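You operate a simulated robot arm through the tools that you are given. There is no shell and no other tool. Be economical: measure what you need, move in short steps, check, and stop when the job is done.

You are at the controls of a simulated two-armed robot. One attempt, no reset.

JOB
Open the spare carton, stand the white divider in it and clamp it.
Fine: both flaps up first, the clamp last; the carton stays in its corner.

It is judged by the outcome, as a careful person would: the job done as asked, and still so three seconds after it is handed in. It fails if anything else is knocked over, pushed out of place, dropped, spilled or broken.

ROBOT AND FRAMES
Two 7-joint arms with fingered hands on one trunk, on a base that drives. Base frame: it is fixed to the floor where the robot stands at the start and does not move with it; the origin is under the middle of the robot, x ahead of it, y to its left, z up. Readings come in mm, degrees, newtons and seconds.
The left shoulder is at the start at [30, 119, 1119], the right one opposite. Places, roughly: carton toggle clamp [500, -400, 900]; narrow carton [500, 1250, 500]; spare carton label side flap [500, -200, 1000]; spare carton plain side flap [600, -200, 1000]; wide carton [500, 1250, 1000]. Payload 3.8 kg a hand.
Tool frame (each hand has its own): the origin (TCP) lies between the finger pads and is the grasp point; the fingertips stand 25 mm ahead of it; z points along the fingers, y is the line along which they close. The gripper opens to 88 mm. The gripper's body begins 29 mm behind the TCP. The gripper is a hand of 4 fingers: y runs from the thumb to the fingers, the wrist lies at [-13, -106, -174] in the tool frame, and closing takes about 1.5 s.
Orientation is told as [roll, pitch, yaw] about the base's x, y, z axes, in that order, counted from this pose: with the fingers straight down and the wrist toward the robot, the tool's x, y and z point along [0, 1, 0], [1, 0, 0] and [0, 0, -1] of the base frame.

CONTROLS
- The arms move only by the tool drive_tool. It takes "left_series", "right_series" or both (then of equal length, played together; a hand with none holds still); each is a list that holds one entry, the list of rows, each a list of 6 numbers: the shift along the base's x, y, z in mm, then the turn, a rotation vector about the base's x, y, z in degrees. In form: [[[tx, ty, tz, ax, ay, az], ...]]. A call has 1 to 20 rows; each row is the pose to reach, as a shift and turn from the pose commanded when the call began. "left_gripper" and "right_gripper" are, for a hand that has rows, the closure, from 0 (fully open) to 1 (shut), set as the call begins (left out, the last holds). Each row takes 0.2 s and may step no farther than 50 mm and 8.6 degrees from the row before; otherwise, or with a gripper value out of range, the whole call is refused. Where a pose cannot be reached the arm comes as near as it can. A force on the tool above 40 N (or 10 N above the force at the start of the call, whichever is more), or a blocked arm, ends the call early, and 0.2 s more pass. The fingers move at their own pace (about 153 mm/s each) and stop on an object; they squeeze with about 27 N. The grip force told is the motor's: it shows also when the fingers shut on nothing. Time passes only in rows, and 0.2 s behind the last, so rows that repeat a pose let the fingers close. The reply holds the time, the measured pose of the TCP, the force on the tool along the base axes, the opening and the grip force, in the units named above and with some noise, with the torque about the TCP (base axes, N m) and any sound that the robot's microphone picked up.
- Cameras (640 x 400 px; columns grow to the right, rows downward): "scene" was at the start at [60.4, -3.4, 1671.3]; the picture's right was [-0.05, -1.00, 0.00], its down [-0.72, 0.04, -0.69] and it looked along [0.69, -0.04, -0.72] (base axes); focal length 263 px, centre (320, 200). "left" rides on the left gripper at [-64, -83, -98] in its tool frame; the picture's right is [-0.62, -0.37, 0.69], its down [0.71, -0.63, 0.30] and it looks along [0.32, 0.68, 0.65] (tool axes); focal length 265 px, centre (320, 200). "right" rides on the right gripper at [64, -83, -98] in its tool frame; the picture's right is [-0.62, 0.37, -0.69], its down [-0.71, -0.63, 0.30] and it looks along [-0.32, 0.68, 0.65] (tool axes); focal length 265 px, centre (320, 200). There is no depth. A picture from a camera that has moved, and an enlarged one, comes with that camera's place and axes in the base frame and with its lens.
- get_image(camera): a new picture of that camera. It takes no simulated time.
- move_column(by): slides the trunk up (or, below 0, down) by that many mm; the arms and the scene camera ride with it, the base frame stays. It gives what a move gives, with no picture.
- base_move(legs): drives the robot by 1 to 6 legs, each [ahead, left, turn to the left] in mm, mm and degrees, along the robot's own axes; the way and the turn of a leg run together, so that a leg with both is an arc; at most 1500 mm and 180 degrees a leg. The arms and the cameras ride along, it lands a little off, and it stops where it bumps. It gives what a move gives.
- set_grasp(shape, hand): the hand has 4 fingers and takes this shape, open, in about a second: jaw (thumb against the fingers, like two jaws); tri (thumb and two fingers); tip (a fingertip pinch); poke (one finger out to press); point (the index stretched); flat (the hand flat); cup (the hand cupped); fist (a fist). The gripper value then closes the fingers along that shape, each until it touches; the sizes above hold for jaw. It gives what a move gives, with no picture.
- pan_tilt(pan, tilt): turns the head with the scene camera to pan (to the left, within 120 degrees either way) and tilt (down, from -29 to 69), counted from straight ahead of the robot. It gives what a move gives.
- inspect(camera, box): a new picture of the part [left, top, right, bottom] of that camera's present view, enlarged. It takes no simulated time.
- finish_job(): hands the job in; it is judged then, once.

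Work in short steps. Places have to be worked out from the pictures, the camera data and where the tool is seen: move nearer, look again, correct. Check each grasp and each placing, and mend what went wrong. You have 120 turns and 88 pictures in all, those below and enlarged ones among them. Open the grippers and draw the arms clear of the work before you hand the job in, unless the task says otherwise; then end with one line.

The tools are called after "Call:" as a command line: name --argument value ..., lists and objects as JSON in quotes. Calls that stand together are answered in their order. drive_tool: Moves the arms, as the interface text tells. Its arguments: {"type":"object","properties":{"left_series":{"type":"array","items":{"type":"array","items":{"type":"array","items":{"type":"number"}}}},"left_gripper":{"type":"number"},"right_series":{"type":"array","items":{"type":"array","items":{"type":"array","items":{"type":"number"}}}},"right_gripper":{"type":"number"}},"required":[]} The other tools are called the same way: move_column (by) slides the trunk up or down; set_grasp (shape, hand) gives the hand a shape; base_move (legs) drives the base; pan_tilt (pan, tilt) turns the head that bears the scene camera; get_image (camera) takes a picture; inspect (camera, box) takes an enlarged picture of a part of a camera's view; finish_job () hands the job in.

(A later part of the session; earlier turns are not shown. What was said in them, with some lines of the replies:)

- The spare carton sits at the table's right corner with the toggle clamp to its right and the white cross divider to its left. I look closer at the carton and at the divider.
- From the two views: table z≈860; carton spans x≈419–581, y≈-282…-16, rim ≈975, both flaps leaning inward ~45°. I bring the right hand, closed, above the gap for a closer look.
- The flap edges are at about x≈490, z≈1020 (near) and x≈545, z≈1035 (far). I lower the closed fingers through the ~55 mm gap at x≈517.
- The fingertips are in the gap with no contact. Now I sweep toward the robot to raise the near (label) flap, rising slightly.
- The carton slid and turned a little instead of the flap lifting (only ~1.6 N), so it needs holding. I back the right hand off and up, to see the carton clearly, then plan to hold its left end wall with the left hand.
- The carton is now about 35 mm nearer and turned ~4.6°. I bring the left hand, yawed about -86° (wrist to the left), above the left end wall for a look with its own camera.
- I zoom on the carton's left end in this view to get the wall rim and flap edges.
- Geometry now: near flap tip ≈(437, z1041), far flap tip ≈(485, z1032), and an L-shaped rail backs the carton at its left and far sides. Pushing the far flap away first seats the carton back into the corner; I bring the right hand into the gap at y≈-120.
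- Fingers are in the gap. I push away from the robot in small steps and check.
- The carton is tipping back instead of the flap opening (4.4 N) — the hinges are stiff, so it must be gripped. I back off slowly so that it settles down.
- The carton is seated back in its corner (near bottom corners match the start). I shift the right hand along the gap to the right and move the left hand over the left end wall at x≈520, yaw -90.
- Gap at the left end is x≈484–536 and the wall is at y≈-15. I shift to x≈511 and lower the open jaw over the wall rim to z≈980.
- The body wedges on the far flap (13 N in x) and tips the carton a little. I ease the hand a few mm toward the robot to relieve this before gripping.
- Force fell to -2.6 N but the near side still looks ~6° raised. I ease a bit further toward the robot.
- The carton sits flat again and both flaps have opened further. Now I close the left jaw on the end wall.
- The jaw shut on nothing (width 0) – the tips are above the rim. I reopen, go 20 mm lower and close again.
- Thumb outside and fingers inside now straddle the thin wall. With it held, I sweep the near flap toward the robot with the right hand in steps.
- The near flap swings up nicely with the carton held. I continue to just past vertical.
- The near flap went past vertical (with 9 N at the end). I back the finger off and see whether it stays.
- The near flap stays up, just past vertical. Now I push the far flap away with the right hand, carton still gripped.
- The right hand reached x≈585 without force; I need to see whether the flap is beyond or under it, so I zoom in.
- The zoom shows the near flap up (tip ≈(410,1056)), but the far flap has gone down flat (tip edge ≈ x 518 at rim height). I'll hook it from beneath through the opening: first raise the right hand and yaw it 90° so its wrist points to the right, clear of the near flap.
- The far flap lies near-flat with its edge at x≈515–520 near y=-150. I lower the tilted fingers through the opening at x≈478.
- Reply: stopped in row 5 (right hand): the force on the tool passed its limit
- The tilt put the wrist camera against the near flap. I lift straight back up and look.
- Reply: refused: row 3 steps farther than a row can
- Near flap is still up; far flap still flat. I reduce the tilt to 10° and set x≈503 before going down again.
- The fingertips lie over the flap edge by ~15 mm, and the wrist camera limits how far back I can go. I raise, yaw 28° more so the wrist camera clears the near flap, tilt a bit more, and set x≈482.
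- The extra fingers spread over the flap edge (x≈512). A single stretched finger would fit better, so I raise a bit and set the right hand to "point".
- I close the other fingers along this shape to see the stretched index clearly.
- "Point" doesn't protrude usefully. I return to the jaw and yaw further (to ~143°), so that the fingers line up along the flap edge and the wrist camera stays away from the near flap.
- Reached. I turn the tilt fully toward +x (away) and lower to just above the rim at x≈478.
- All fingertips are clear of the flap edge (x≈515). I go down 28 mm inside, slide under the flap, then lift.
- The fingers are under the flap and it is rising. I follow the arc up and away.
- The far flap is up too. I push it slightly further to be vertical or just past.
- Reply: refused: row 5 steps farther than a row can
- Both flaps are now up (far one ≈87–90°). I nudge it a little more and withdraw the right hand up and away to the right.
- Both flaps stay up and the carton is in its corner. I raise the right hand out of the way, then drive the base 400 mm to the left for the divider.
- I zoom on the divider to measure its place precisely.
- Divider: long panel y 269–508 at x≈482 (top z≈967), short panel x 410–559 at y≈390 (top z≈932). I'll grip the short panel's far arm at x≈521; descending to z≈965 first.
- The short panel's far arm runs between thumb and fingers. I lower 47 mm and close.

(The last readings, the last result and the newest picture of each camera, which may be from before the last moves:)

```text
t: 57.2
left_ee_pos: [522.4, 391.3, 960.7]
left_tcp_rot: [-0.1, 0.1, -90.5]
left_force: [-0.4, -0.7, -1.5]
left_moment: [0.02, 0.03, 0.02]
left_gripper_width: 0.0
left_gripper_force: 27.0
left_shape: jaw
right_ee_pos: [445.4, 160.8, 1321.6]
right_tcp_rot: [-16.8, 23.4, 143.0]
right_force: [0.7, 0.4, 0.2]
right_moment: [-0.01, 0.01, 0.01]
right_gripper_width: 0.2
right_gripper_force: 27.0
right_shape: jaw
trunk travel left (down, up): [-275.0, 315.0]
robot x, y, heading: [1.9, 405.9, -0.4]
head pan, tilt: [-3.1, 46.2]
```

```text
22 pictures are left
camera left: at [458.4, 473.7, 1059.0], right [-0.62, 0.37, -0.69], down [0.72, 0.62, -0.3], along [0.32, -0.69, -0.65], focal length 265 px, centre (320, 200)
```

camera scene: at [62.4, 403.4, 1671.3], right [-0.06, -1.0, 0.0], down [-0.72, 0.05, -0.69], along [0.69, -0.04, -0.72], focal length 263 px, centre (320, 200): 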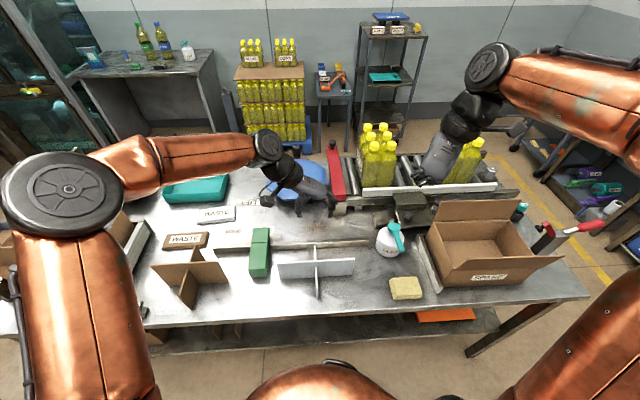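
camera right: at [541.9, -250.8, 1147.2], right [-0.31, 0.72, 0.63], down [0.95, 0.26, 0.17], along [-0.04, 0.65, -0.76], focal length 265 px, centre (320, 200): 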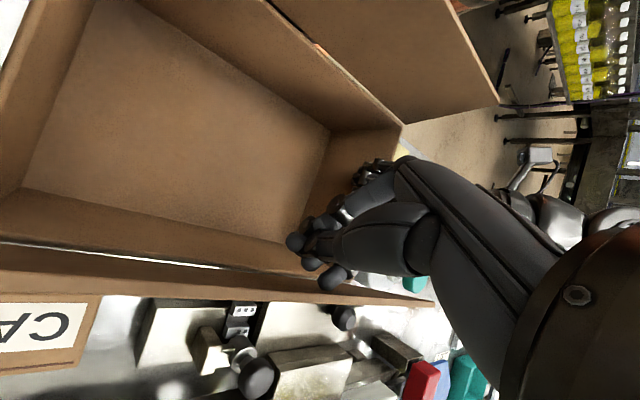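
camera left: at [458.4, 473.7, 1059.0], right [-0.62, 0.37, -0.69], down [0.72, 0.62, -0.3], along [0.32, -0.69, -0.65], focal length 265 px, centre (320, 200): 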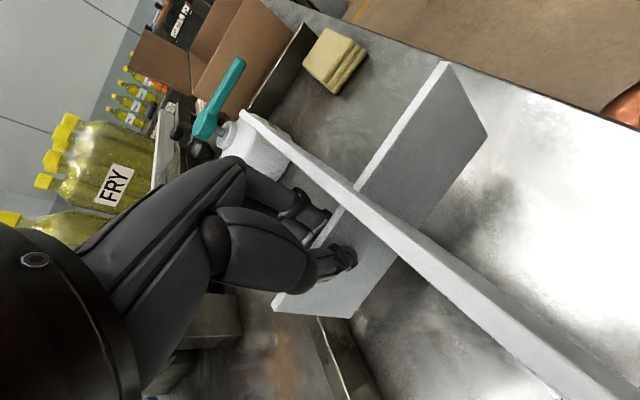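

The divider is held firmly and came up level. I raise it well clear (bottom ≈1080) and drive the base 540 mm to the right.

Call:
drive_tool --left_series '[[[0, 0, 40, 0, 0, 0], [0, 0, 80, 0, 0, 0], [0, 0, 120, 0, 0, 0], [0, 0, 160, 0, 0, 0], [0, 0, 190, 0, 0, 0]]]' --left_gripper 1

Call:
base_move --legs '[[0, -540, 0.5]]'

Call:
get_image --camera "scene"

Call:
get_image --camera "left"

```text
t: 58.5
left_ee_pos: [521.9, 390.2, 1152.3]
left_tcp_rot: [-0.1, 0.0, -90.6]
left_force: [-0.5, 0.1, -0.8]
left_moment: [-0.02, -0.02, 0.02]
left_gripper_width: 0.0
left_gripper_force: 26.7
left_shape: jaw
right_ee_pos: [444.6, 161.3, 1321.5]
right_tcp_rot: [-16.8, 23.6, 142.9]
right_force: [0.6, 0.4, 1.0]
right_moment: [-0.02, 0.0, 0.0]
right_gripper_width: 0.2
right_gripper_force: 27.1
right_shape: jaw
trunk travel left (down, up): [-275.0, 315.0]
robot x, y, heading: [-2.7, 406.3, -0.6]
head pan, tilt: [-3.1, 46.2]
```

```text
t: 61.5
left_ee_pos: [520.3, -134.5, 1150.5]
left_tcp_rot: [-0.1, 0.2, -89.8]
left_force: [0.3, 0.7, 0.1]
left_moment: [0.02, -0.01, -0.01]
left_gripper_width: 0.2
left_gripper_force: 27.1
left_shape: jaw
right_ee_pos: [447.4, -365.0, 1320.9]
right_tcp_rot: [-16.9, 23.4, 143.9]
right_force: [-1.6, -0.3, -0.5]
right_moment: [-0.01, -0.02, 0.02]
right_gripper_width: 0.0
right_gripper_force: 26.5
right_shape: jaw
trunk travel left (down, up): [-275.0, 315.0]
robot x, y, heading: [1.2, -128.6, 0.2]
head pan, tilt: [-3.1, 46.2]
```

```text
21 pictures are left
camera scene: at [61.8, -129.6, 1671.3], right [-0.05, -1.0, 0.0], down [-0.72, 0.04, -0.69], along [0.69, -0.03, -0.72], focal length 263 px, centre (320, 200)
```

scene: 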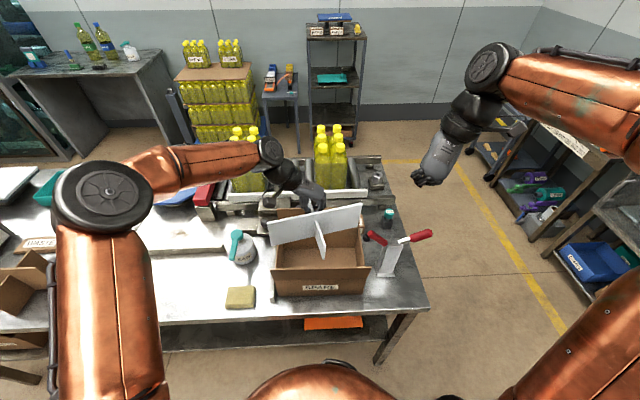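

```text
20 pictures are left
camera left: at [456.3, -52.1, 1249.9], right [-0.62, 0.37, -0.69], down [0.71, 0.63, -0.3], along [0.33, -0.68, -0.66], focal length 265 px, centre (320, 200)
```

left: 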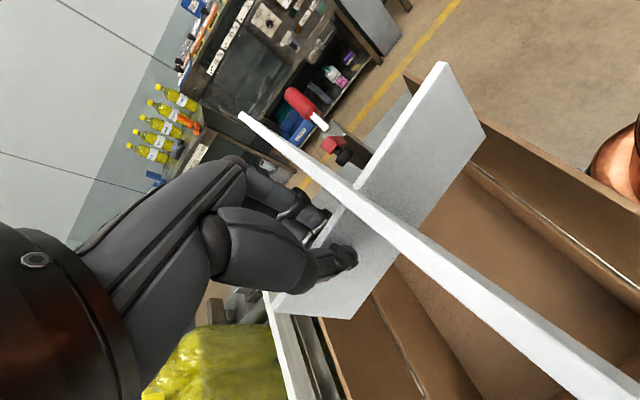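

The divider hangs above the carton between the flaps. I zoom to measure the carton's rim and bottom corners for the fine alignment.

Call:
inspect --camera "scene" --box '[250, 195, 410, 305]'

```text
3.64 times, centred on (330, 250) of scene
camera zoom: at [61.8, -129.6, 1671.3], right [-0.05, -1.0, 0.0], down [-0.72, 0.04, -0.69], along [0.69, -0.03, -0.72], focal length 955 px, centre (284, 18)
```

zoom: 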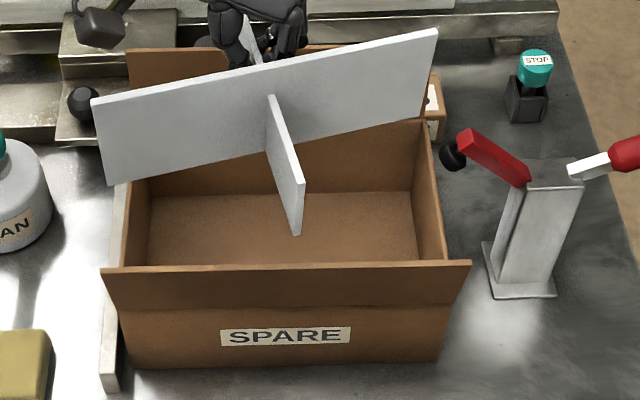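

The divider has turned ~+12° in the grip. Carton interior centre is ≈(508,-149.5). I turn the hand -12.5°, shift to put the cross over that centre, and check.

Call:
drive_tool --left_series '[[[8, -5, 0, 0, 0, -4], [16, -10, 0, 0, 0, -8], [26, -15, 0, 0, 0, -12.5], [26, -15, -20, 0, 0, -12.5], [26, -15, -40, 0, 0, -12.5], [26, -15, -40, 0, 0, -12.5]]]' --left_gripper 1

Call:
inspect --camera "scene" --box '[250, 195, 410, 305]'

```text
t: 62.9
left_ee_pos: [548.8, -146.9, 1112.6]
left_tcp_rot: [-0.1, 0.1, -102.2]
left_force: [-0.9, 0.1, -0.5]
left_moment: [-0.01, -0.03, 0.02]
left_gripper_width: 0.0
left_gripper_force: 26.9
left_shape: jaw
right_ee_pos: [447.9, -364.7, 1322.7]
right_tcp_rot: [-16.8, 23.6, 143.9]
right_force: [0.4, 0.1, -0.1]
right_moment: [0.01, 0.0, -0.03]
right_gripper_width: 0.1
right_gripper_force: 27.3
right_shape: jaw
trunk travel left (down, up): [-275.0, 315.0]
robot x, y, heading: [0.5, -127.6, 0.4]
head pan, tilt: [-3.1, 46.2]
```

```text
3.64 times, centred on (330, 250) of scene
camera zoom: at [61.6, -129.1, 1671.3], right [-0.05, -1.0, 0.0], down [-0.72, 0.04, -0.69], along [0.69, -0.03, -0.72], focal length 955 px, centre (284, 18)
```

zoom: 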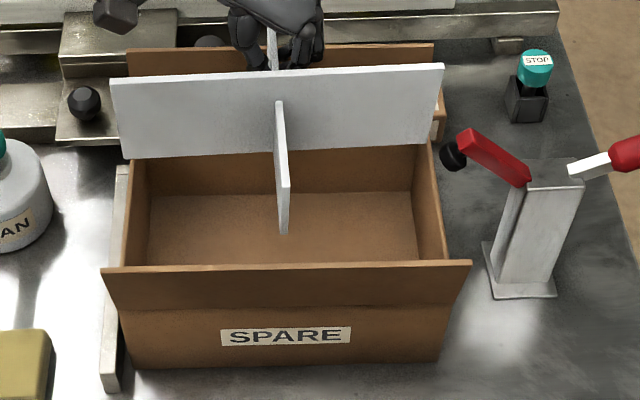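

Nearly aligned: centre ≈(504,-147), about 1.5° off the carton. I correct by +4, -2 mm and -1.5°, then lower into the carton in steps.

Call:
drive_tool --left_series '[[[4, -2, 0, 0, 0, -1.5], [4, -2, -25, 0, 0, -1.5], [4, -2, -50, 0, 0, -1.5], [4, -2, -75, 0, 0, -1.5], [4, -2, -100, 0, 0, -1.5]]]' --left_gripper 1

Call:
get_image --camera "scene"

```text
t: 64.1
left_ee_pos: [548.4, -149.8, 1013.6]
left_tcp_rot: [0.1, -0.1, -103.7]
left_force: [-3.9, -1.6, 5.5]
left_moment: [-0.07, -0.17, -0.11]
left_gripper_width: 0.2
left_gripper_force: 26.8
left_shape: jaw
right_ee_pos: [445.5, -366.0, 1321.3]
right_tcp_rot: [-17.0, 23.5, 143.9]
right_force: [-0.2, -0.5, -0.3]
right_moment: [-0.02, -0.01, 0.0]
right_gripper_width: 0.0
right_gripper_force: 26.9
right_shape: jaw
trunk travel left (down, up): [-275.0, 315.0]
robot x, y, heading: [3.5, -128.1, 0.2]
head pan, tilt: [-3.1, 46.2]
```

```text
17 pictures are left
camera scene: at [60.1, -129.5, 1671.4], right [-0.05, -1.0, 0.0], down [-0.72, 0.04, -0.69], along [0.69, -0.03, -0.72], focal length 263 px, centre (320, 200)
```

scene: 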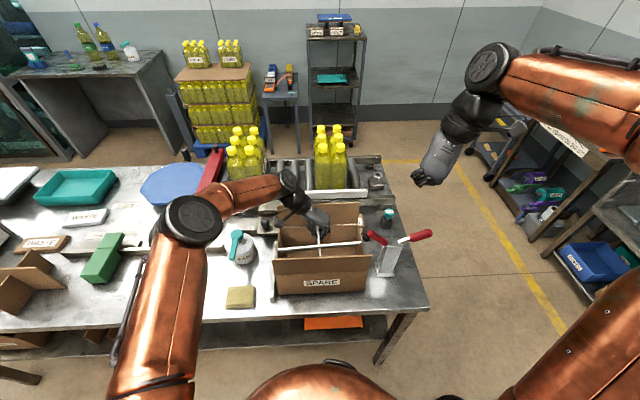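

There is a light contact (-4 x, +5.5 z). I zoom to find where it touches.

Call:
inspect --camera "scene" --box '[260, 190, 390, 300]'

```text
3.64 times, centred on (325, 245) of scene
camera zoom: at [60.1, -129.5, 1671.4], right [-0.05, -1.0, 0.0], down [-0.72, 0.04, -0.69], along [0.69, -0.03, -0.72], focal length 955 px, centre (302, 36)
```

zoom: 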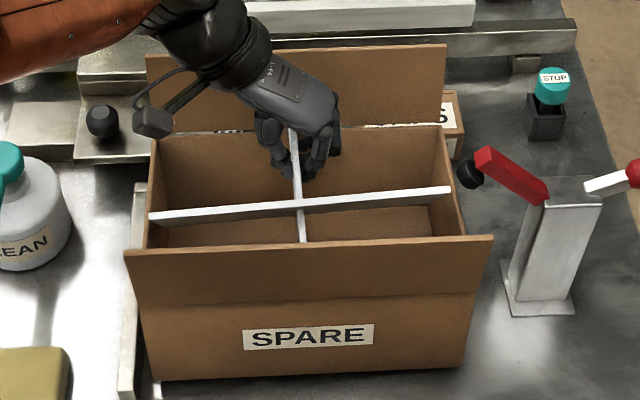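

The far end of the short panel caught the far rim and the divider has pitched in the grip (and the carton tipped slightly). I raise it straight up so the carton settles, and look.

Call:
drive_tool --left_series '[[[-4, 0, 10, 0, 0, 0], [-8, 0, 30, 0, 0, 0], [-12, 0, 60, 0, 0, 0], [-15, 0, 95, 0, 0, 0], [-15, 0, 95, 0, 0, 0]]]' --left_gripper 1

Call:
inspect --camera "scene" --box '[250, 195, 410, 305]'

```text
t: 65.3
left_ee_pos: [536.4, -149.4, 1106.1]
left_tcp_rot: [-0.1, 0.0, -103.7]
left_force: [0.1, 0.4, -0.8]
left_moment: [-0.02, 0.02, 0.01]
left_gripper_width: 0.0
left_gripper_force: 26.6
left_shape: jaw
right_ee_pos: [448.0, -365.6, 1320.3]
right_tcp_rot: [-16.7, 23.5, 143.9]
right_force: [0.0, -0.2, -0.5]
right_moment: [-0.01, -0.02, 0.0]
right_gripper_width: 0.0
right_gripper_force: 26.6
right_shape: jaw
trunk travel left (down, up): [-275.0, 315.0]
robot x, y, heading: [-1.3, -125.2, 0.3]
head pan, tilt: [-3.1, 46.2]
```

```text
3.64 times, centred on (330, 250) of scene
camera zoom: at [62.3, -129.1, 1671.2], right [-0.05, -1.0, 0.0], down [-0.72, 0.04, -0.69], along [0.69, -0.03, -0.72], focal length 955 px, centre (284, 18)
```

zoom: 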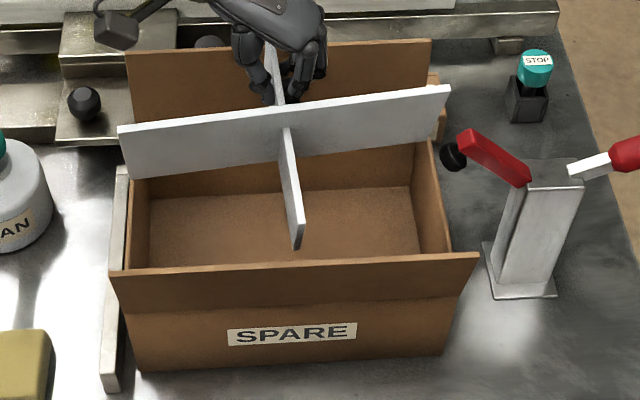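

The divider has pitched ~17° and yawed ~6° in the grip, too much to insert. I'll take it back to its free spot on the table, set it flat and regrip it better; first raise and drive left.

Call:
drive_tool --left_series '[[[0, 0, 30, 0, 0, 0], [0, 0, 60, 0, 0, 0]]]' --left_gripper 1

Call:
base_move --legs '[[0, 536, 0]]'

Call:
get_image --camera "scene"

```text
t: 65.9
left_ee_pos: [538.3, -150.7, 1168.1]
left_tcp_rot: [-0.2, 0.1, -103.7]
left_force: [-0.4, 0.4, -1.2]
left_moment: [0.01, -0.04, -0.01]
left_gripper_width: 0.1
left_gripper_force: 26.7
left_shape: jaw
right_ee_pos: [448.9, -365.6, 1321.1]
right_tcp_rot: [-16.8, 23.6, 143.9]
right_force: [0.7, -0.5, 0.8]
right_moment: [0.01, 0.02, 0.01]
right_gripper_width: 0.0
right_gripper_force: 26.7
right_shape: jaw
trunk travel left (down, up): [-275.0, 315.0]
robot x, y, heading: [2.1, -126.9, 0.3]
head pan, tilt: [-3.1, 46.2]
```

```text
t: 69.0
left_ee_pos: [534.8, 366.6, 1166.9]
left_tcp_rot: [-0.1, 0.0, -103.3]
left_force: [-0.5, 0.6, -0.2]
left_moment: [-0.02, -0.01, 0.0]
left_gripper_width: 0.1
left_gripper_force: 26.9
left_shape: jaw
right_ee_pos: [444.2, 153.2, 1320.5]
right_tcp_rot: [-16.8, 23.7, 144.3]
right_force: [0.9, 0.1, -0.1]
right_moment: [0.02, -0.04, 0.0]
right_gripper_width: 0.0
right_gripper_force: 26.8
right_shape: jaw
trunk travel left (down, up): [-275.0, 315.0]
robot x, y, heading: [-2.1, 390.5, 0.8]
head pan, tilt: [-3.1, 46.2]
```

```text
14 pictures are left
camera scene: at [56.9, 386.8, 1671.3], right [-0.04, -1.0, 0.0], down [-0.72, 0.03, -0.69], along [0.69, -0.03, -0.72], focal length 263 px, centre (320, 200)
```

scene: 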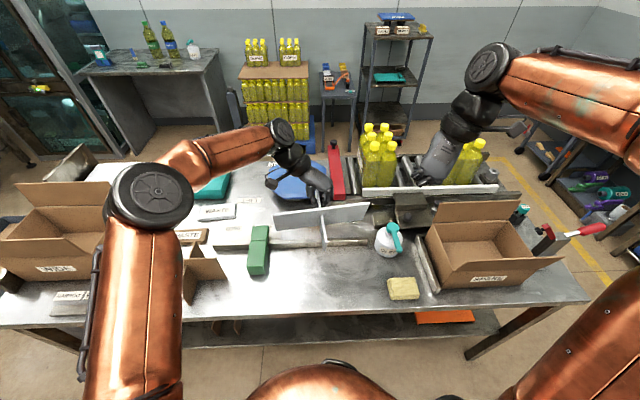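

Flaps of the carton still stand. I align the divider's yaw, lower it to the table at (522, 382), and let the table level it in the last 30 mm.

Call:
drive_tool --left_series '[[[-5, 5, -40, 0, 0, -3], [-10, 10, -80, 0, 0, -6.5], [-13, 15, -120, 0, 0, -6.5], [-13, 15, -160, 0, 0, -6.5], [-13, 15, -195, 0, 0, -6.5], [-13, 15, -210, 0, 0, -6.5], [-13, 15, -220, 0, 0, -6.5], [-13, 15, -228, 0, 0, -6.5], [-13, 15, -236, 0, 0, -6.5], [-13, 15, -243, 0, 0, -6.5], [-13, 15, -248, 0, 0, -6.5]]]' --left_gripper 1

Call:
drive_tool --left_series '[[[0, 0, 0, 0, 0, 0], [0, 0, 0, 0, 0, 0], [0, 0, 0, 0, 0, 0], [0, 0, 0, 0, 0, 0]]]' --left_gripper 0.3

Call:
inspect --camera "scene" --box '[240, 190, 400, 300]'

```text
t: 71.3
left_ee_pos: [522.0, 380.9, 920.2]
left_tcp_rot: [0.0, 0.0, -109.8]
left_force: [-0.3, -0.7, 1.5]
left_moment: [-0.03, 0.12, -0.02]
left_gripper_width: 0.0
left_gripper_force: 26.9
left_shape: jaw
right_ee_pos: [444.0, 152.1, 1321.1]
right_tcp_rot: [-16.8, 23.5, 144.3]
right_force: [1.0, 0.6, -0.8]
right_moment: [-0.01, -0.03, 0.02]
right_gripper_width: 0.0
right_gripper_force: 27.4
right_shape: jaw
trunk travel left (down, up): [-275.0, 315.0]
robot x, y, heading: [-2.9, 387.8, 0.7]
head pan, tilt: [-3.1, 46.2]
```

```text
t: 72.3
left_ee_pos: [522.0, 380.7, 919.9]
left_tcp_rot: [-0.1, 0.2, -109.7]
left_force: [-0.2, -0.2, -0.1]
left_moment: [-0.02, 0.0, 0.01]
left_gripper_width: 61.5
left_gripper_force: 0.0
left_shape: jaw
right_ee_pos: [443.5, 152.7, 1320.8]
right_tcp_rot: [-16.8, 23.6, 144.3]
right_force: [0.3, 0.0, 0.2]
right_moment: [0.0, -0.01, 0.0]
right_gripper_width: 0.1
right_gripper_force: 26.6
right_shape: jaw
trunk travel left (down, up): [-275.0, 315.0]
robot x, y, heading: [-6.5, 389.1, 0.7]
head pan, tilt: [-3.1, 46.2]
```

```text
3.64 times, centred on (320, 245) of scene
camera zoom: at [56.8, 386.2, 1671.3], right [-0.04, -1.0, 0.0], down [-0.72, 0.03, -0.69], along [0.69, -0.03, -0.72], focal length 955 px, centre (320, 36)
```

zoom: 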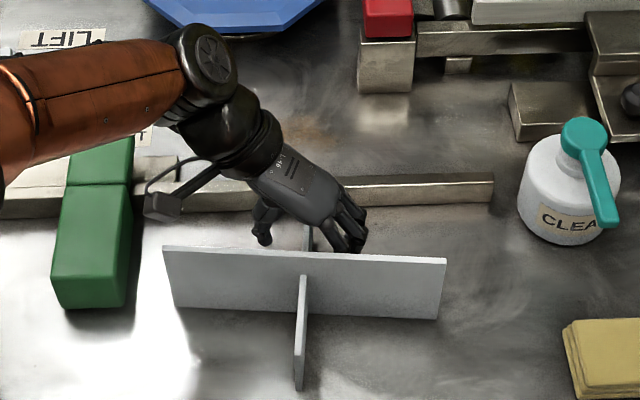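

The divider stands flat again: centre ≈(481,381), yaw ≈-5°. The palm is evidently wide along the finger row, so a better grip is on the long panel right over the cross (tool yaw ≈0): I raise and turn the hand for that.

Call:
drive_tool --left_series '[[[0, 0, 40, 0, 0, 0], [0, 0, 85, 0, 0, 0], [0, 0, 130, 0, 0, 0], [0, 0, 170, 0, 0, 8], [0, 0, 200, 0, 0, 16], [0, 0, 200, 0, 0, 24], [-5, 0, 200, 0, 0, 32], [-10, 0, 200, 0, 0, 40], [-15, 0, 200, 0, 0, 48], [-20, 0, 200, 0, 0, 56], [-25, 0, 200, 0, 0, 64], [-30, 0, 200, 0, 0, 72], [-35, 0, 200, 0, 0, 80], [-41, 0, 200, 0, 0, 88], [-41, 0, 200, 0, 0, 96], [-41, 0, 200, 0, 0, 104.3], [-41, 0, 180, 0, 0, 104.3], [-41, 0, 150, 0, 0, 104.3], [-41, 0, 120, 0, 0, 104.3]]]' --left_gripper 0.4

Call:
get_image --camera "left"

```text
t: 76.3
left_ee_pos: [480.3, 382.5, 1040.2]
left_tcp_rot: [0.0, 0.0, -5.4]
left_force: [0.7, -0.4, 0.8]
left_moment: [-0.01, 0.0, -0.02]
left_gripper_width: 53.3
left_gripper_force: 0.0
left_shape: jaw
right_ee_pos: [445.4, 153.1, 1321.4]
right_tcp_rot: [-16.9, 23.5, 144.3]
right_force: [0.6, 0.7, 0.0]
right_moment: [-0.02, 0.02, 0.01]
right_gripper_width: 0.0
right_gripper_force: 27.2
right_shape: jaw
trunk travel left (down, up): [-275.0, 315.0]
robot x, y, heading: [-1.4, 390.5, 0.9]
head pan, tilt: [-3.1, 46.2]
```

```text
12 pictures are left
camera left: at [390.9, 325.9, 1138.5], right [-0.43, -0.58, -0.69], down [-0.56, 0.77, -0.3], along [0.71, 0.26, -0.65], focal length 265 px, centre (320, 200)
```

left: 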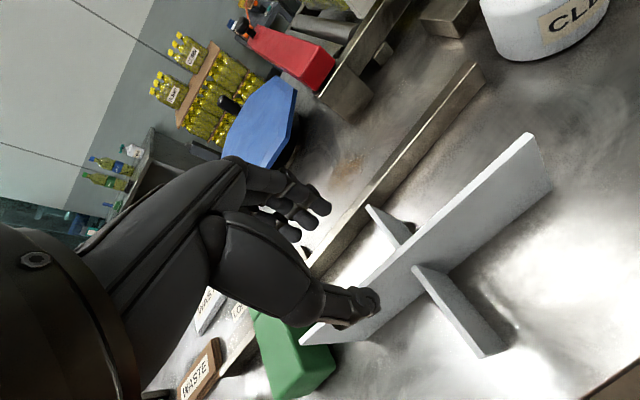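

The cross projects exactly where expected under the hand. I lower to z≈962 and close on the long panel, then lift.

Call:
drive_tool --left_series '[[[0, 0, -30, 0, 0, 0], [0, 0, -55, 0, 0, 0], [0, 0, -70, 0, 0, 0], [0, 0, -79, 0, 0, 0]]]' --left_gripper 0.4

Call:
drive_tool --left_series '[[[0, 0, 0, 0, 0, 0], [0, 0, 0, 0, 0, 0], [0, 0, 0, 0, 0, 0], [0, 0, 0, 0, 0, 0], [0, 0, 0, 0, 0, 0], [0, 0, 15, 0, 0, 0], [0, 0, 50, 0, 0, 0], [0, 0, 95, 0, 0, 0], [0, 0, 140, 0, 0, 0], [0, 0, 185, 0, 0, 0], [0, 0, 215, 0, 0, 0]]]' --left_gripper 1

Call:
base_move --legs '[[0, -560, -0.8]]'

Call:
inspect --camera "scene" --box '[240, 180, 400, 300]'

```text
t: 77.3
left_ee_pos: [478.8, 384.2, 959.4]
left_tcp_rot: [-0.1, 0.2, -5.5]
left_force: [0.8, 0.3, 0.0]
left_moment: [0.01, 0.0, 0.01]
left_gripper_width: 53.4
left_gripper_force: 0.0
left_shape: jaw
right_ee_pos: [445.4, 152.9, 1320.5]
right_tcp_rot: [-16.7, 23.5, 144.3]
right_force: [0.1, -0.6, -0.7]
right_moment: [-0.02, -0.02, -0.01]
right_gripper_width: 0.0
right_gripper_force: 26.6
right_shape: jaw
trunk travel left (down, up): [-275.0, 315.0]
robot x, y, heading: [-6.2, 390.3, 0.7]
head pan, tilt: [-3.1, 46.2]
```

```text
t: 79.8
left_ee_pos: [478.4, 380.9, 1170.7]
left_tcp_rot: [-0.1, 0.1, -5.4]
left_force: [-0.6, -0.8, -0.7]
left_moment: [0.01, 0.0, -0.05]
left_gripper_width: 0.0
left_gripper_force: 27.5
left_shape: jaw
right_ee_pos: [444.5, 152.0, 1321.3]
right_tcp_rot: [-16.8, 23.6, 144.3]
right_force: [0.2, 0.1, 0.6]
right_moment: [0.01, -0.01, 0.03]
right_gripper_width: 0.1
right_gripper_force: 27.0
right_shape: jaw
trunk travel left (down, up): [-275.0, 315.0]
robot x, y, heading: [-5.7, 387.6, 0.8]
head pan, tilt: [-3.1, 46.2]
```

```text
t: 83.0
left_ee_pos: [479.2, -195.6, 1172.7]
left_tcp_rot: [0.0, 0.1, -6.6]
left_force: [0.5, 0.1, -0.4]
left_moment: [0.01, 0.02, 0.0]
left_gripper_width: 0.2
left_gripper_force: 27.1
left_shape: jaw
right_ee_pos: [441.4, -423.0, 1322.7]
right_tcp_rot: [-16.9, 23.5, 143.0]
right_force: [-0.3, 0.8, -0.7]
right_moment: [-0.03, 0.01, 0.02]
right_gripper_width: 0.1
right_gripper_force: 26.5
right_shape: jaw
trunk travel left (down, up): [-275.0, 315.0]
robot x, y, heading: [-7.1, -173.4, -0.5]
head pan, tilt: [-3.1, 46.2]
```

```text
3.33 times, centred on (320, 240) of scene
camera zoom: at [58.1, -181.3, 1671.3], right [-0.06, -1.0, 0.0], down [-0.72, 0.05, -0.69], along [0.69, -0.04, -0.72], focal length 876 px, centre (320, 67)
```

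zoom: 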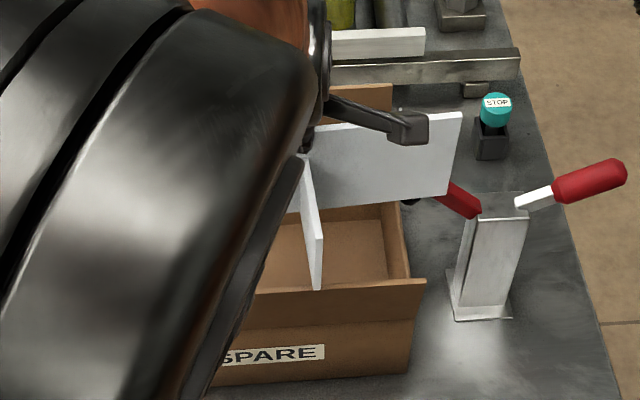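

The regrip is good: divider level, centre ≈(472,-195), yaw ≈+1°. The carton's interior centre is ≈(510,-158) in the same picture, so I shift +38,+36, turn -1° and lower to just above the rim.

Call:
drive_tool --left_series '[[[13, 12, 0, 0, 0, -1], [26, 24, 0, 0, 0, -1], [38, 36, 0, 0, 0, -1], [38, 36, -30, 0, 0, -1], [38, 36, -60, 0, 0, -1], [38, 36, -85, 0, 0, -1]]]' --left_gripper 1

Call:
inspect --camera "scene" --box '[240, 180, 400, 300]'

```text
t: 84.4
left_ee_pos: [518.1, -160.4, 1087.6]
left_tcp_rot: [-0.1, 0.1, -7.8]
left_force: [-0.3, -0.5, -0.6]
left_moment: [0.03, 0.03, 0.01]
left_gripper_width: 0.0
left_gripper_force: 27.1
left_shape: jaw
right_ee_pos: [441.5, -422.2, 1321.3]
right_tcp_rot: [-16.8, 23.5, 143.1]
right_force: [-0.4, 0.6, -0.5]
right_moment: [-0.01, 0.04, 0.01]
right_gripper_width: 0.2
right_gripper_force: 26.9
right_shape: jaw
trunk travel left (down, up): [-275.0, 315.0]
robot x, y, heading: [-0.2, -178.4, -0.2]
head pan, tilt: [-3.1, 46.2]
```

```text
3.33 times, centred on (320, 240) of scene
camera zoom: at [58.7, -180.4, 1671.3], right [-0.06, -1.0, 0.0], down [-0.72, 0.05, -0.69], along [0.69, -0.04, -0.72], focal length 876 px, centre (320, 67)
```

zoom: 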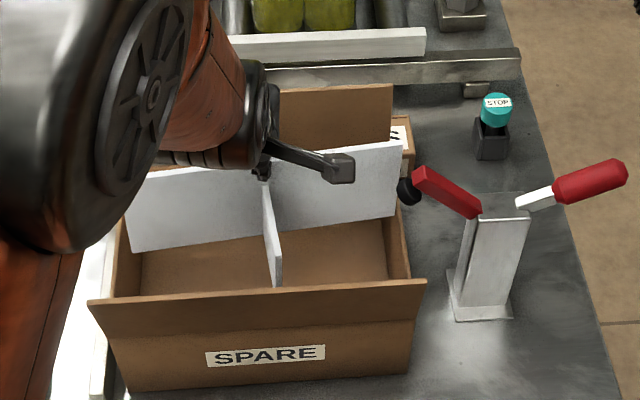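

Relative to the carton the divider needs about -4.7° yaw, +5 mm x and +5 mm y. I correct and lower about 55 mm, checking forces.

Call:
drive_tool --left_series '[[[2, 3, 0, 0, 0, -2.5], [5, 5, 0, 0, 0, -4.7], [5, 5, -12, 0, 0, -4.7], [5, 5, -24, 0, 0, -4.7], [5, 5, -36, 0, 0, -4.7], [5, 5, -48, 0, 0, -4.7], [5, 5, -55, 0, 0, -4.7]]]' --left_gripper 1

Call:
inspect --camera "scene" --box '[240, 180, 400, 300]'

```text
t: 86.0
left_ee_pos: [523.4, -152.7, 1031.7]
left_tcp_rot: [-0.1, 0.1, -12.4]
left_force: [0.2, 0.8, -0.3]
left_moment: [0.01, 0.02, -0.01]
left_gripper_width: 0.0
left_gripper_force: 27.2
left_shape: jaw
right_ee_pos: [440.6, -423.0, 1321.0]
right_tcp_rot: [-16.8, 23.6, 143.2]
right_force: [-0.2, 0.2, 0.3]
right_moment: [-0.01, 0.02, 0.0]
right_gripper_width: 0.0
right_gripper_force: 27.0
right_shape: jaw
trunk travel left (down, up): [-275.0, 315.0]
robot x, y, heading: [-2.4, -176.4, -0.5]
head pan, tilt: [-3.1, 46.2]
```

```text
3.33 times, centred on (320, 240) of scene
camera zoom: at [58.3, -180.7, 1671.3], right [-0.06, -1.0, 0.0], down [-0.72, 0.05, -0.69], along [0.69, -0.04, -0.72], focal length 876 px, centre (320, 67)
```

zoom: 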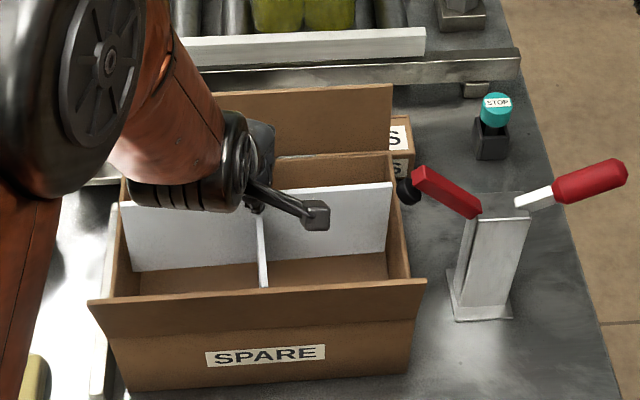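

It is entering freely, aligned between the walls, no contact force. I lower it to the floor.

Call:
drive_tool --left_series '[[[0, 0, -15, 0, 0, 0], [0, 0, -30, 0, 0, 0], [0, 0, -45, 0, 0, 0], [0, 0, -55, 0, 0, 0], [0, 0, -62, 0, 0, 0], [0, 0, -66, 0, 0, 0], [0, 0, -69, 0, 0, 0]]]' --left_gripper 1

```text
t: 87.6
left_ee_pos: [522.8, -154.6, 963.6]
left_tcp_rot: [0.0, -0.1, -12.4]
left_force: [-3.4, -0.2, 9.6]
left_moment: [0.01, 0.02, -0.04]
left_gripper_width: 0.0
left_gripper_force: 27.2
left_shape: jaw
right_ee_pos: [439.6, -422.4, 1322.4]
right_tcp_rot: [-16.9, 23.5, 143.0]
right_force: [0.4, 0.5, 0.1]
right_moment: [0.0, 0.0, 0.02]
right_gripper_width: 0.0
right_gripper_force: 26.5
right_shape: jaw
trunk travel left (down, up): [-275.0, 315.0]
robot x, y, heading: [-0.6, -179.2, -0.5]
head pan, tilt: [-3.1, 46.2]
```

A 9.6 N upward push at z≈964 means it stands on the carton floor. I open the fingers moderately and withdraw straight up.

Call:
drive_tool --left_series '[[[0, 0, 1, 0, 0, 0], [0, 0, 1, 0, 0, 0], [0, 0, 1, 0, 0, 0], [0, 0, 10, 0, 0, 0], [0, 0, 30, 0, 0, 0], [0, 0, 60, 0, 0, 0], [0, 0, 100, 0, 0, 0], [0, 0, 145, 0, 0, 0], [0, 0, 190, 0, 0, 0], [-10, 40, 210, 0, 0, 0], [-20, 85, 220, 0, 0, 0], [-30, 130, 230, 0, 0, 0]]]' --left_gripper 0.5

Call:
inspect --camera "scene" --box '[240, 180, 440, 305]'

```text
t: 90.2
left_ee_pos: [496.6, -22.9, 1196.1]
left_tcp_rot: [-0.2, 0.1, -12.5]
left_force: [0.1, 0.4, -0.3]
left_moment: [0.0, -0.02, 0.02]
left_gripper_width: 43.6
left_gripper_force: 0.0
left_shape: jaw
right_ee_pos: [440.8, -421.4, 1323.1]
right_tcp_rot: [-16.9, 23.6, 143.1]
right_force: [0.7, -1.4, 0.1]
right_moment: [0.02, 0.0, -0.02]
right_gripper_width: 0.1
right_gripper_force: 27.1
right_shape: jaw
trunk travel left (down, up): [-275.0, 315.0]
robot x, y, heading: [-6.4, -173.0, -0.5]
head pan, tilt: [-3.1, 46.2]
```

```text
3.20 times, centred on (340, 242) of scene
camera zoom: at [57.5, -178.6, 1671.3], right [-0.06, -1.0, 0.0], down [-0.72, 0.04, -0.69], along [0.69, -0.04, -0.72], focal length 841 px, centre (256, 64)
```

zoom: 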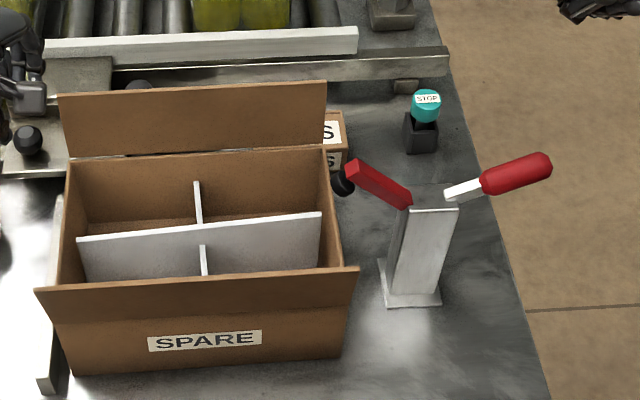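

The divider stands in the carton, flaps up. Now the clamp: its handle leans away to the right (end ≈(485,-458,1081)) and the arm with the black pad is raised over the carton's right wall. I turn the right hand back to its plain downward pose above the handle.

Call:
drive_tool --right_series '[[[2, -1, 0, 2.03, 0.62, -7.92], [4, -2, 0, 4.06, 1.23, -15.84], [7, -3, 0, 6.08, 1.85, -23.77], [9, -4, 0, 8.11, 2.47, -31.69], [12, -5, 0, 10.14, 3.08, -39.61], [14, -6, 0, 12.17, 3.7, -47.53], [17, -7, 0, 14.19, 4.32, -55.46], [19, -8, 0, 16.22, 4.93, -63.38], [22, -10, 0, 18.25, 5.55, -71.3], [24, -11, 0, 20.28, 6.17, -79.22], [27, -12, 0, 22.31, 6.78, -87.14], [29, -13, 0, 24.33, 7.4, -95.07], [32, -14, 0, 26.36, 8.02, -102.99], [34, -15, 0, 28.39, 8.63, -110.91], [37, -17, 0, 30.42, 9.25, -118.83], [39, -18, 0, 32.44, 9.87, -126.76], [42, -19, 0, 34.47, 10.48, -134.68], [44, -20, 0, 36.5, 11.1, -142.6], [44, -20, -30, 36.5, 11.1, -142.6], [44, -20, -60, 36.5, 11.1, -142.6]]]' --right_gripper 0.4

Call:
get_image --camera "right"

```text
t: 94.4
left_ee_pos: [495.9, -24.7, 1194.2]
left_tcp_rot: [-0.1, 0.1, -12.4]
left_force: [-1.5, 0.1, 0.4]
left_moment: [-0.01, -0.01, -0.01]
left_gripper_width: 43.6
left_gripper_force: 0.0
left_shape: jaw
right_ee_pos: [486.1, -444.0, 1260.0]
right_tcp_rot: [0.0, 0.1, 0.0]
right_force: [-0.7, -0.5, 0.1]
right_moment: [-0.01, 0.0, -0.01]
right_gripper_width: 53.0
right_gripper_force: 0.0
right_shape: jaw
trunk travel left (down, up): [-275.0, 315.0]
robot x, y, heading: [-3.4, -172.0, -0.6]
head pan, tilt: [-3.1, 46.2]
```

```text
7 pictures are left
camera right: at [401.8, -381.0, 1358.5], right [0.37, -0.62, 0.69], down [-0.63, -0.71, -0.31], along [0.68, -0.32, -0.65], focal length 265 px, centre (320, 200)
```

right: 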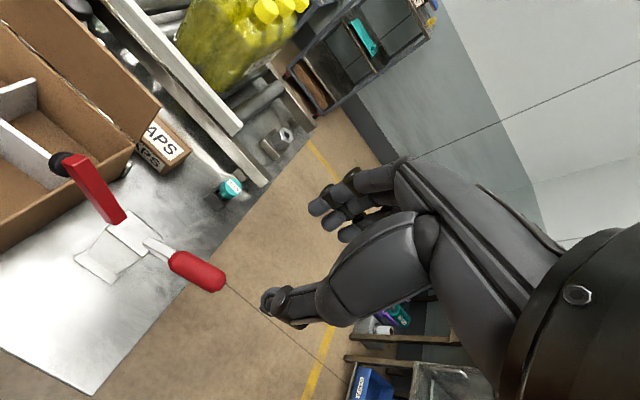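

Triangulated: handle runs (505,-418,1026)→(504,-471,1055), pad at (499,-286,1050), pivot about (y -367, z 998). I lower the open jaw around the handle near its end and close.

Call:
drive_tool --right_series '[[[6, -3, -40, 0, 0, 0], [12, -6, -80, 0, 0, 0], [18, -8, -120, 0, 0, 0], [18, -8, -155, 0, 0, 0], [18, -8, -185, 0, 0, 0], [18, -8, -205, 0, 0, 0], [18, -8, -215, 0, 0, 0]]]' --right_gripper 0.4

Call:
drive_tool --right_series '[[[0, 0, 0, 0, 0, 0], [0, 0, 0, 0, 0, 0], [0, 0, 0, 0, 0, 0], [0, 0, 0, 0, 0, 0], [0, 0, 0, 0, 0, 0]]]' --right_gripper 1

```text
t: 96.0
left_ee_pos: [496.5, -23.3, 1194.8]
left_tcp_rot: [-0.1, 0.1, -12.4]
left_force: [0.1, 0.3, -1.0]
left_moment: [0.01, 0.01, -0.04]
left_gripper_width: 43.6
left_gripper_force: 0.0
left_shape: jaw
right_ee_pos: [503.9, -449.6, 1046.4]
right_tcp_rot: [0.0, -0.1, 0.0]
right_force: [-0.6, -1.1, -0.5]
right_moment: [-0.01, 0.01, -0.01]
right_gripper_width: 52.9
right_gripper_force: 0.1
right_shape: jaw
trunk travel left (down, up): [-275.0, 315.0]
robot x, y, heading: [-2.4, -176.7, -0.5]
head pan, tilt: [-3.1, 46.2]
```

```text
t: 97.2
left_ee_pos: [495.8, -23.6, 1194.0]
left_tcp_rot: [-0.1, -0.1, -12.4]
left_force: [-0.4, 0.2, 0.5]
left_moment: [-0.02, -0.01, 0.0]
left_gripper_width: 43.7
left_gripper_force: 0.1
left_shape: jaw
right_ee_pos: [500.3, -450.0, 1046.7]
right_tcp_rot: [0.1, 0.0, 0.0]
right_force: [-10.9, 0.4, -1.1]
right_moment: [-0.05, -0.01, 0.02]
right_gripper_width: 10.7
right_gripper_force: 27.1
right_shape: jaw
trunk travel left (down, up): [-275.0, 315.0]
robot x, y, heading: [-3.1, -178.9, -0.3]
head pan, tilt: [-3.1, 46.2]
```

The jaw holds the handle. I relieve the side load (-5 mm x) and swing the handle up along the arc about its pivot, part way.

Call:
drive_tool --right_series '[[[-5, 0, 0, 0, 0, 0], [-5, 3, 5.5, 0, 0, 0], [-5, 6.5, 11, 0, 0, 0], [-5, 11, 16, 0, 0, 0], [-5, 15.4, 21, 0, 0, 0], [-5, 20, 26, 0, 0, 0], [-5, 25.5, 30, 0, 0, 0]]]' --right_gripper 1

Call:
inspect --camera "scene" --box '[300, 180, 460, 300]'

```text
t: 98.8
left_ee_pos: [497.6, -23.6, 1194.6]
left_tcp_rot: [-0.1, 0.0, -12.4]
left_force: [0.5, -0.7, 1.0]
left_moment: [0.03, -0.01, 0.01]
left_gripper_width: 43.7
left_gripper_force: 0.1
left_shape: jaw
right_ee_pos: [499.6, -424.5, 1077.0]
right_tcp_rot: [0.1, -0.1, 0.0]
right_force: [0.7, -0.4, -0.9]
right_moment: [0.03, -0.02, 0.0]
right_gripper_width: 8.6
right_gripper_force: 26.9
right_shape: jaw
trunk travel left (down, up): [-275.0, 315.0]
robot x, y, heading: [-3.4, -176.5, -0.4]
head pan, tilt: [-3.1, 46.2]
```

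```text
3.33 times, centred on (380, 240) of scene
camera zoom: at [58.0, -180.4, 1671.3], right [-0.06, -1.0, 0.0], down [-0.72, 0.05, -0.69], along [0.69, -0.04, -0.72], focal length 876 px, centre (120, 67)
```

zoom: 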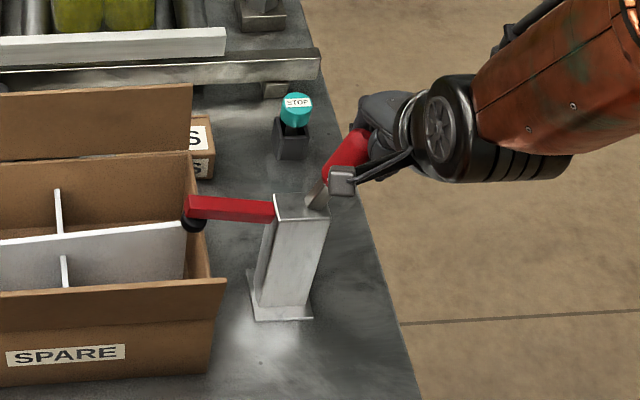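

Raising the handle brings the arm down – right direction, almost no force. I continue the arc.

Call:
drive_tool --right_series '[[[0, 5, 4, 0, 0, 0], [0, 11, 7.7, 0, 0, 0], [0, 17, 11, 0, 0, 0], [0, 23.4, 13.6, 0, 0, 0], [0, 30, 16, 0, 0, 0], [0, 36.2, 17.6, 0, 0, 0]]]' --right_gripper 1

```text
t: 100.2
left_ee_pos: [497.6, -30.9, 1194.3]
left_tcp_rot: [0.2, 0.2, -12.5]
left_force: [0.1, -0.1, 0.8]
left_moment: [0.0, 0.01, 0.0]
left_gripper_width: 43.5
left_gripper_force: 0.0
left_shape: jaw
right_ee_pos: [495.9, -399.7, 1092.2]
right_tcp_rot: [0.0, 0.4, -0.6]
right_force: [-0.2, -30.8, -10.8]
right_moment: [-0.65, 0.14, -0.34]
right_gripper_width: 8.3
right_gripper_force: 26.8
right_shape: jaw
trunk travel left (down, up): [-275.0, 315.0]
robot x, y, heading: [-3.3, -177.6, -0.5]
head pan, tilt: [-3.1, 46.2]
```

Now 31 N resistance at about 71° – the pad is pressing or the toggle is near its dead centre. I look.

Call:
inspect --camera "scene" --box '[250, 180, 430, 300]'

```text
3.33 times, centred on (340, 240) of scene
camera zoom: at [59.1, -188.7, 1671.1], right [-0.07, -1.0, 0.0], down [-0.72, 0.05, -0.69], along [0.69, -0.04, -0.72], focal length 876 px, centre (253, 67)
```

zoom: 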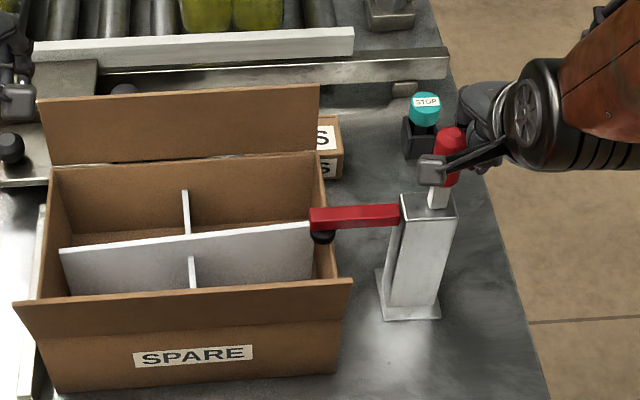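

The arm is now level with its pad down at the carton's right wall and the handle nearly upright. I push a little further to make sure it goes over centre.

Call:
drive_tool --right_series '[[[0, 4, 0, 0, 0, 0], [0, 8, 0, 0, 0, 0], [0, 12, 0, 0, 0, 0]]]' --right_gripper 1

```text
t: 100.7
left_ee_pos: [499.4, -27.4, 1193.9]
left_tcp_rot: [0.0, 0.2, -12.5]
left_force: [0.6, 0.4, -0.4]
left_moment: [-0.01, 0.01, 0.0]
left_gripper_width: 43.6
left_gripper_force: 0.0
left_shape: jaw
right_ee_pos: [497.1, -399.6, 1090.9]
right_tcp_rot: [-0.5, 0.5, -1.5]
right_force: [1.0, -24.1, -6.0]
right_moment: [-0.46, 0.04, -0.29]
right_gripper_width: 8.3
right_gripper_force: 26.8
right_shape: jaw
trunk travel left (down, up): [-275.0, 315.0]
robot x, y, heading: [-3.3, -174.8, -0.9]
head pan, tilt: [-3.1, 46.2]
stopped in row 2 (right hand): the force on the tool passed its limit (the readings are from after the stop); the commanded pose is now the measured one
```

It is against a hard stop. I open the right hand, lift it clear, and check that the clamp stays closed.

Call:
drive_tool --right_series '[[[0, 0, 0, 0, 0, 0], [0, 0, 0, 0, 0, 0], [0, 0, 0, 0, 0, 0], [0, 0, 15, 0, 0, 0], [0, 0, 45, 0, 0, 0], [0, 0, 90, 0, 0, 0], [0, 0, 135, 0, 0, 0], [-10, -40, 160, 0, 0, 0], [-20, -80, 180, 0, 0, 0]]]' --right_gripper 0.3

Call:
inspect --camera "scene" --box '[250, 180, 430, 300]'

```text
t: 102.7
left_ee_pos: [496.1, -24.9, 1195.1]
left_tcp_rot: [-0.1, -0.1, -12.4]
left_force: [-0.7, -0.1, 0.5]
left_moment: [0.0, 0.0, 0.02]
left_gripper_width: 43.7
left_gripper_force: 0.1
left_shape: jaw
right_ee_pos: [477.9, -473.8, 1273.4]
right_tcp_rot: [-0.2, 0.2, -0.9]
right_force: [-0.1, -0.5, 0.1]
right_moment: [0.0, 0.0, -0.01]
right_gripper_width: 61.2
right_gripper_force: 0.1
right_shape: jaw
trunk travel left (down, up): [-275.0, 315.0]
robot x, y, heading: [-2.6, -177.8, -0.9]
head pan, tilt: [-3.1, 46.2]
```

```text
3.33 times, centred on (340, 240) of scene
camera zoom: at [56.9, -181.7, 1671.3], right [-0.06, -1.0, 0.0], down [-0.72, 0.05, -0.69], along [0.69, -0.04, -0.72], focal length 876 px, centre (253, 67)
```

zoom: 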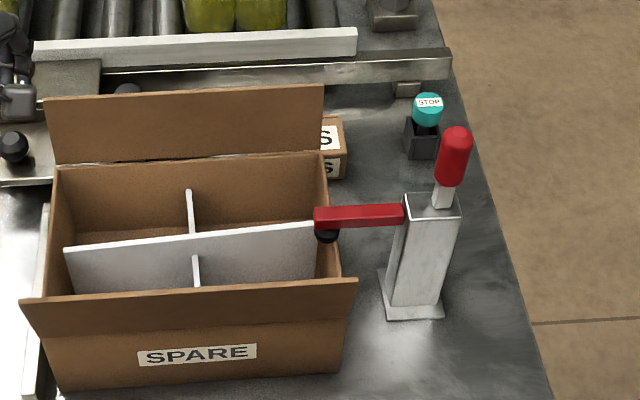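

The clamp stays shut: handle upright, arm level with its pad on the carton's right wall, divider standing, both flaps up. I open both grippers and draw the arms clear.

Call:
drive_tool --left_series '[[[-10, 40, 20, 0, 0, 0], [-20, 80, 40, 0, 0, 0], [-30, 120, 60, 0, 0, 0], [-40, 160, 80, 0, 0, 0], [-40, 160, 80, 0, 0, 0], [-40, 160, 80, 0, 0, 0]]]' --left_gripper 0 --right_series '[[[-10, -20, 20, 0, 0, 0], [-20, -40, 40, 0, 0, 0], [-30, -60, 60, 0, 0, 0], [-40, -60, 80, 0, 0, 0], [-40, -60, 80, 0, 0, 0], [-40, -60, 80, 0, 0, 0]]]' --right_gripper 0

Call:
get_image --camera "scene"

```text
t: 104.1
left_ee_pos: [454.5, 133.9, 1274.0]
left_tcp_rot: [0.0, 0.0, -12.5]
left_force: [0.2, -0.4, 0.4]
left_moment: [0.0, 0.01, 0.01]
left_gripper_width: 88.0
left_gripper_force: 0.0
left_shape: jaw
right_ee_pos: [436.8, -530.4, 1353.0]
right_tcp_rot: [-0.4, 0.2, -0.8]
right_force: [0.0, 0.0, -0.3]
right_moment: [0.0, 0.03, -0.01]
right_gripper_width: 87.7
right_gripper_force: 0.1
right_shape: jaw
trunk travel left (down, up): [-275.0, 315.0]
robot x, y, heading: [-1.8, -180.8, -0.7]
head pan, tilt: [-3.1, 46.2]
```

```text
3 pictures are left
camera scene: at [57.3, -180.8, 1671.3], right [-0.06, -1.0, 0.0], down [-0.72, 0.05, -0.69], along [0.69, -0.04, -0.72], focal length 263 px, centre (320, 200)
```

scene: 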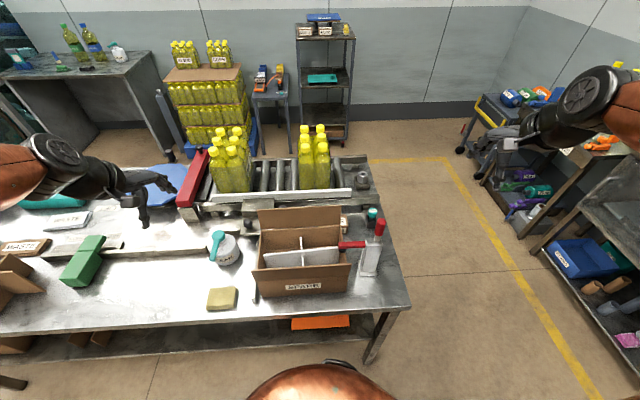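

The last picture shows both flaps up, the divider standing in the carton, the clamp shut, everything else in place and both arms clear. I hand the job in.

Call:
finish_job

```text
The job is handed in.
```

The spare carton is open with both flaps up, the white divider is standing in it and the clamp was closed last. The carton slid about 35 mm and tipped a little while I was opening it, and it now sits within about 5 mm of its start, turned about 1°.
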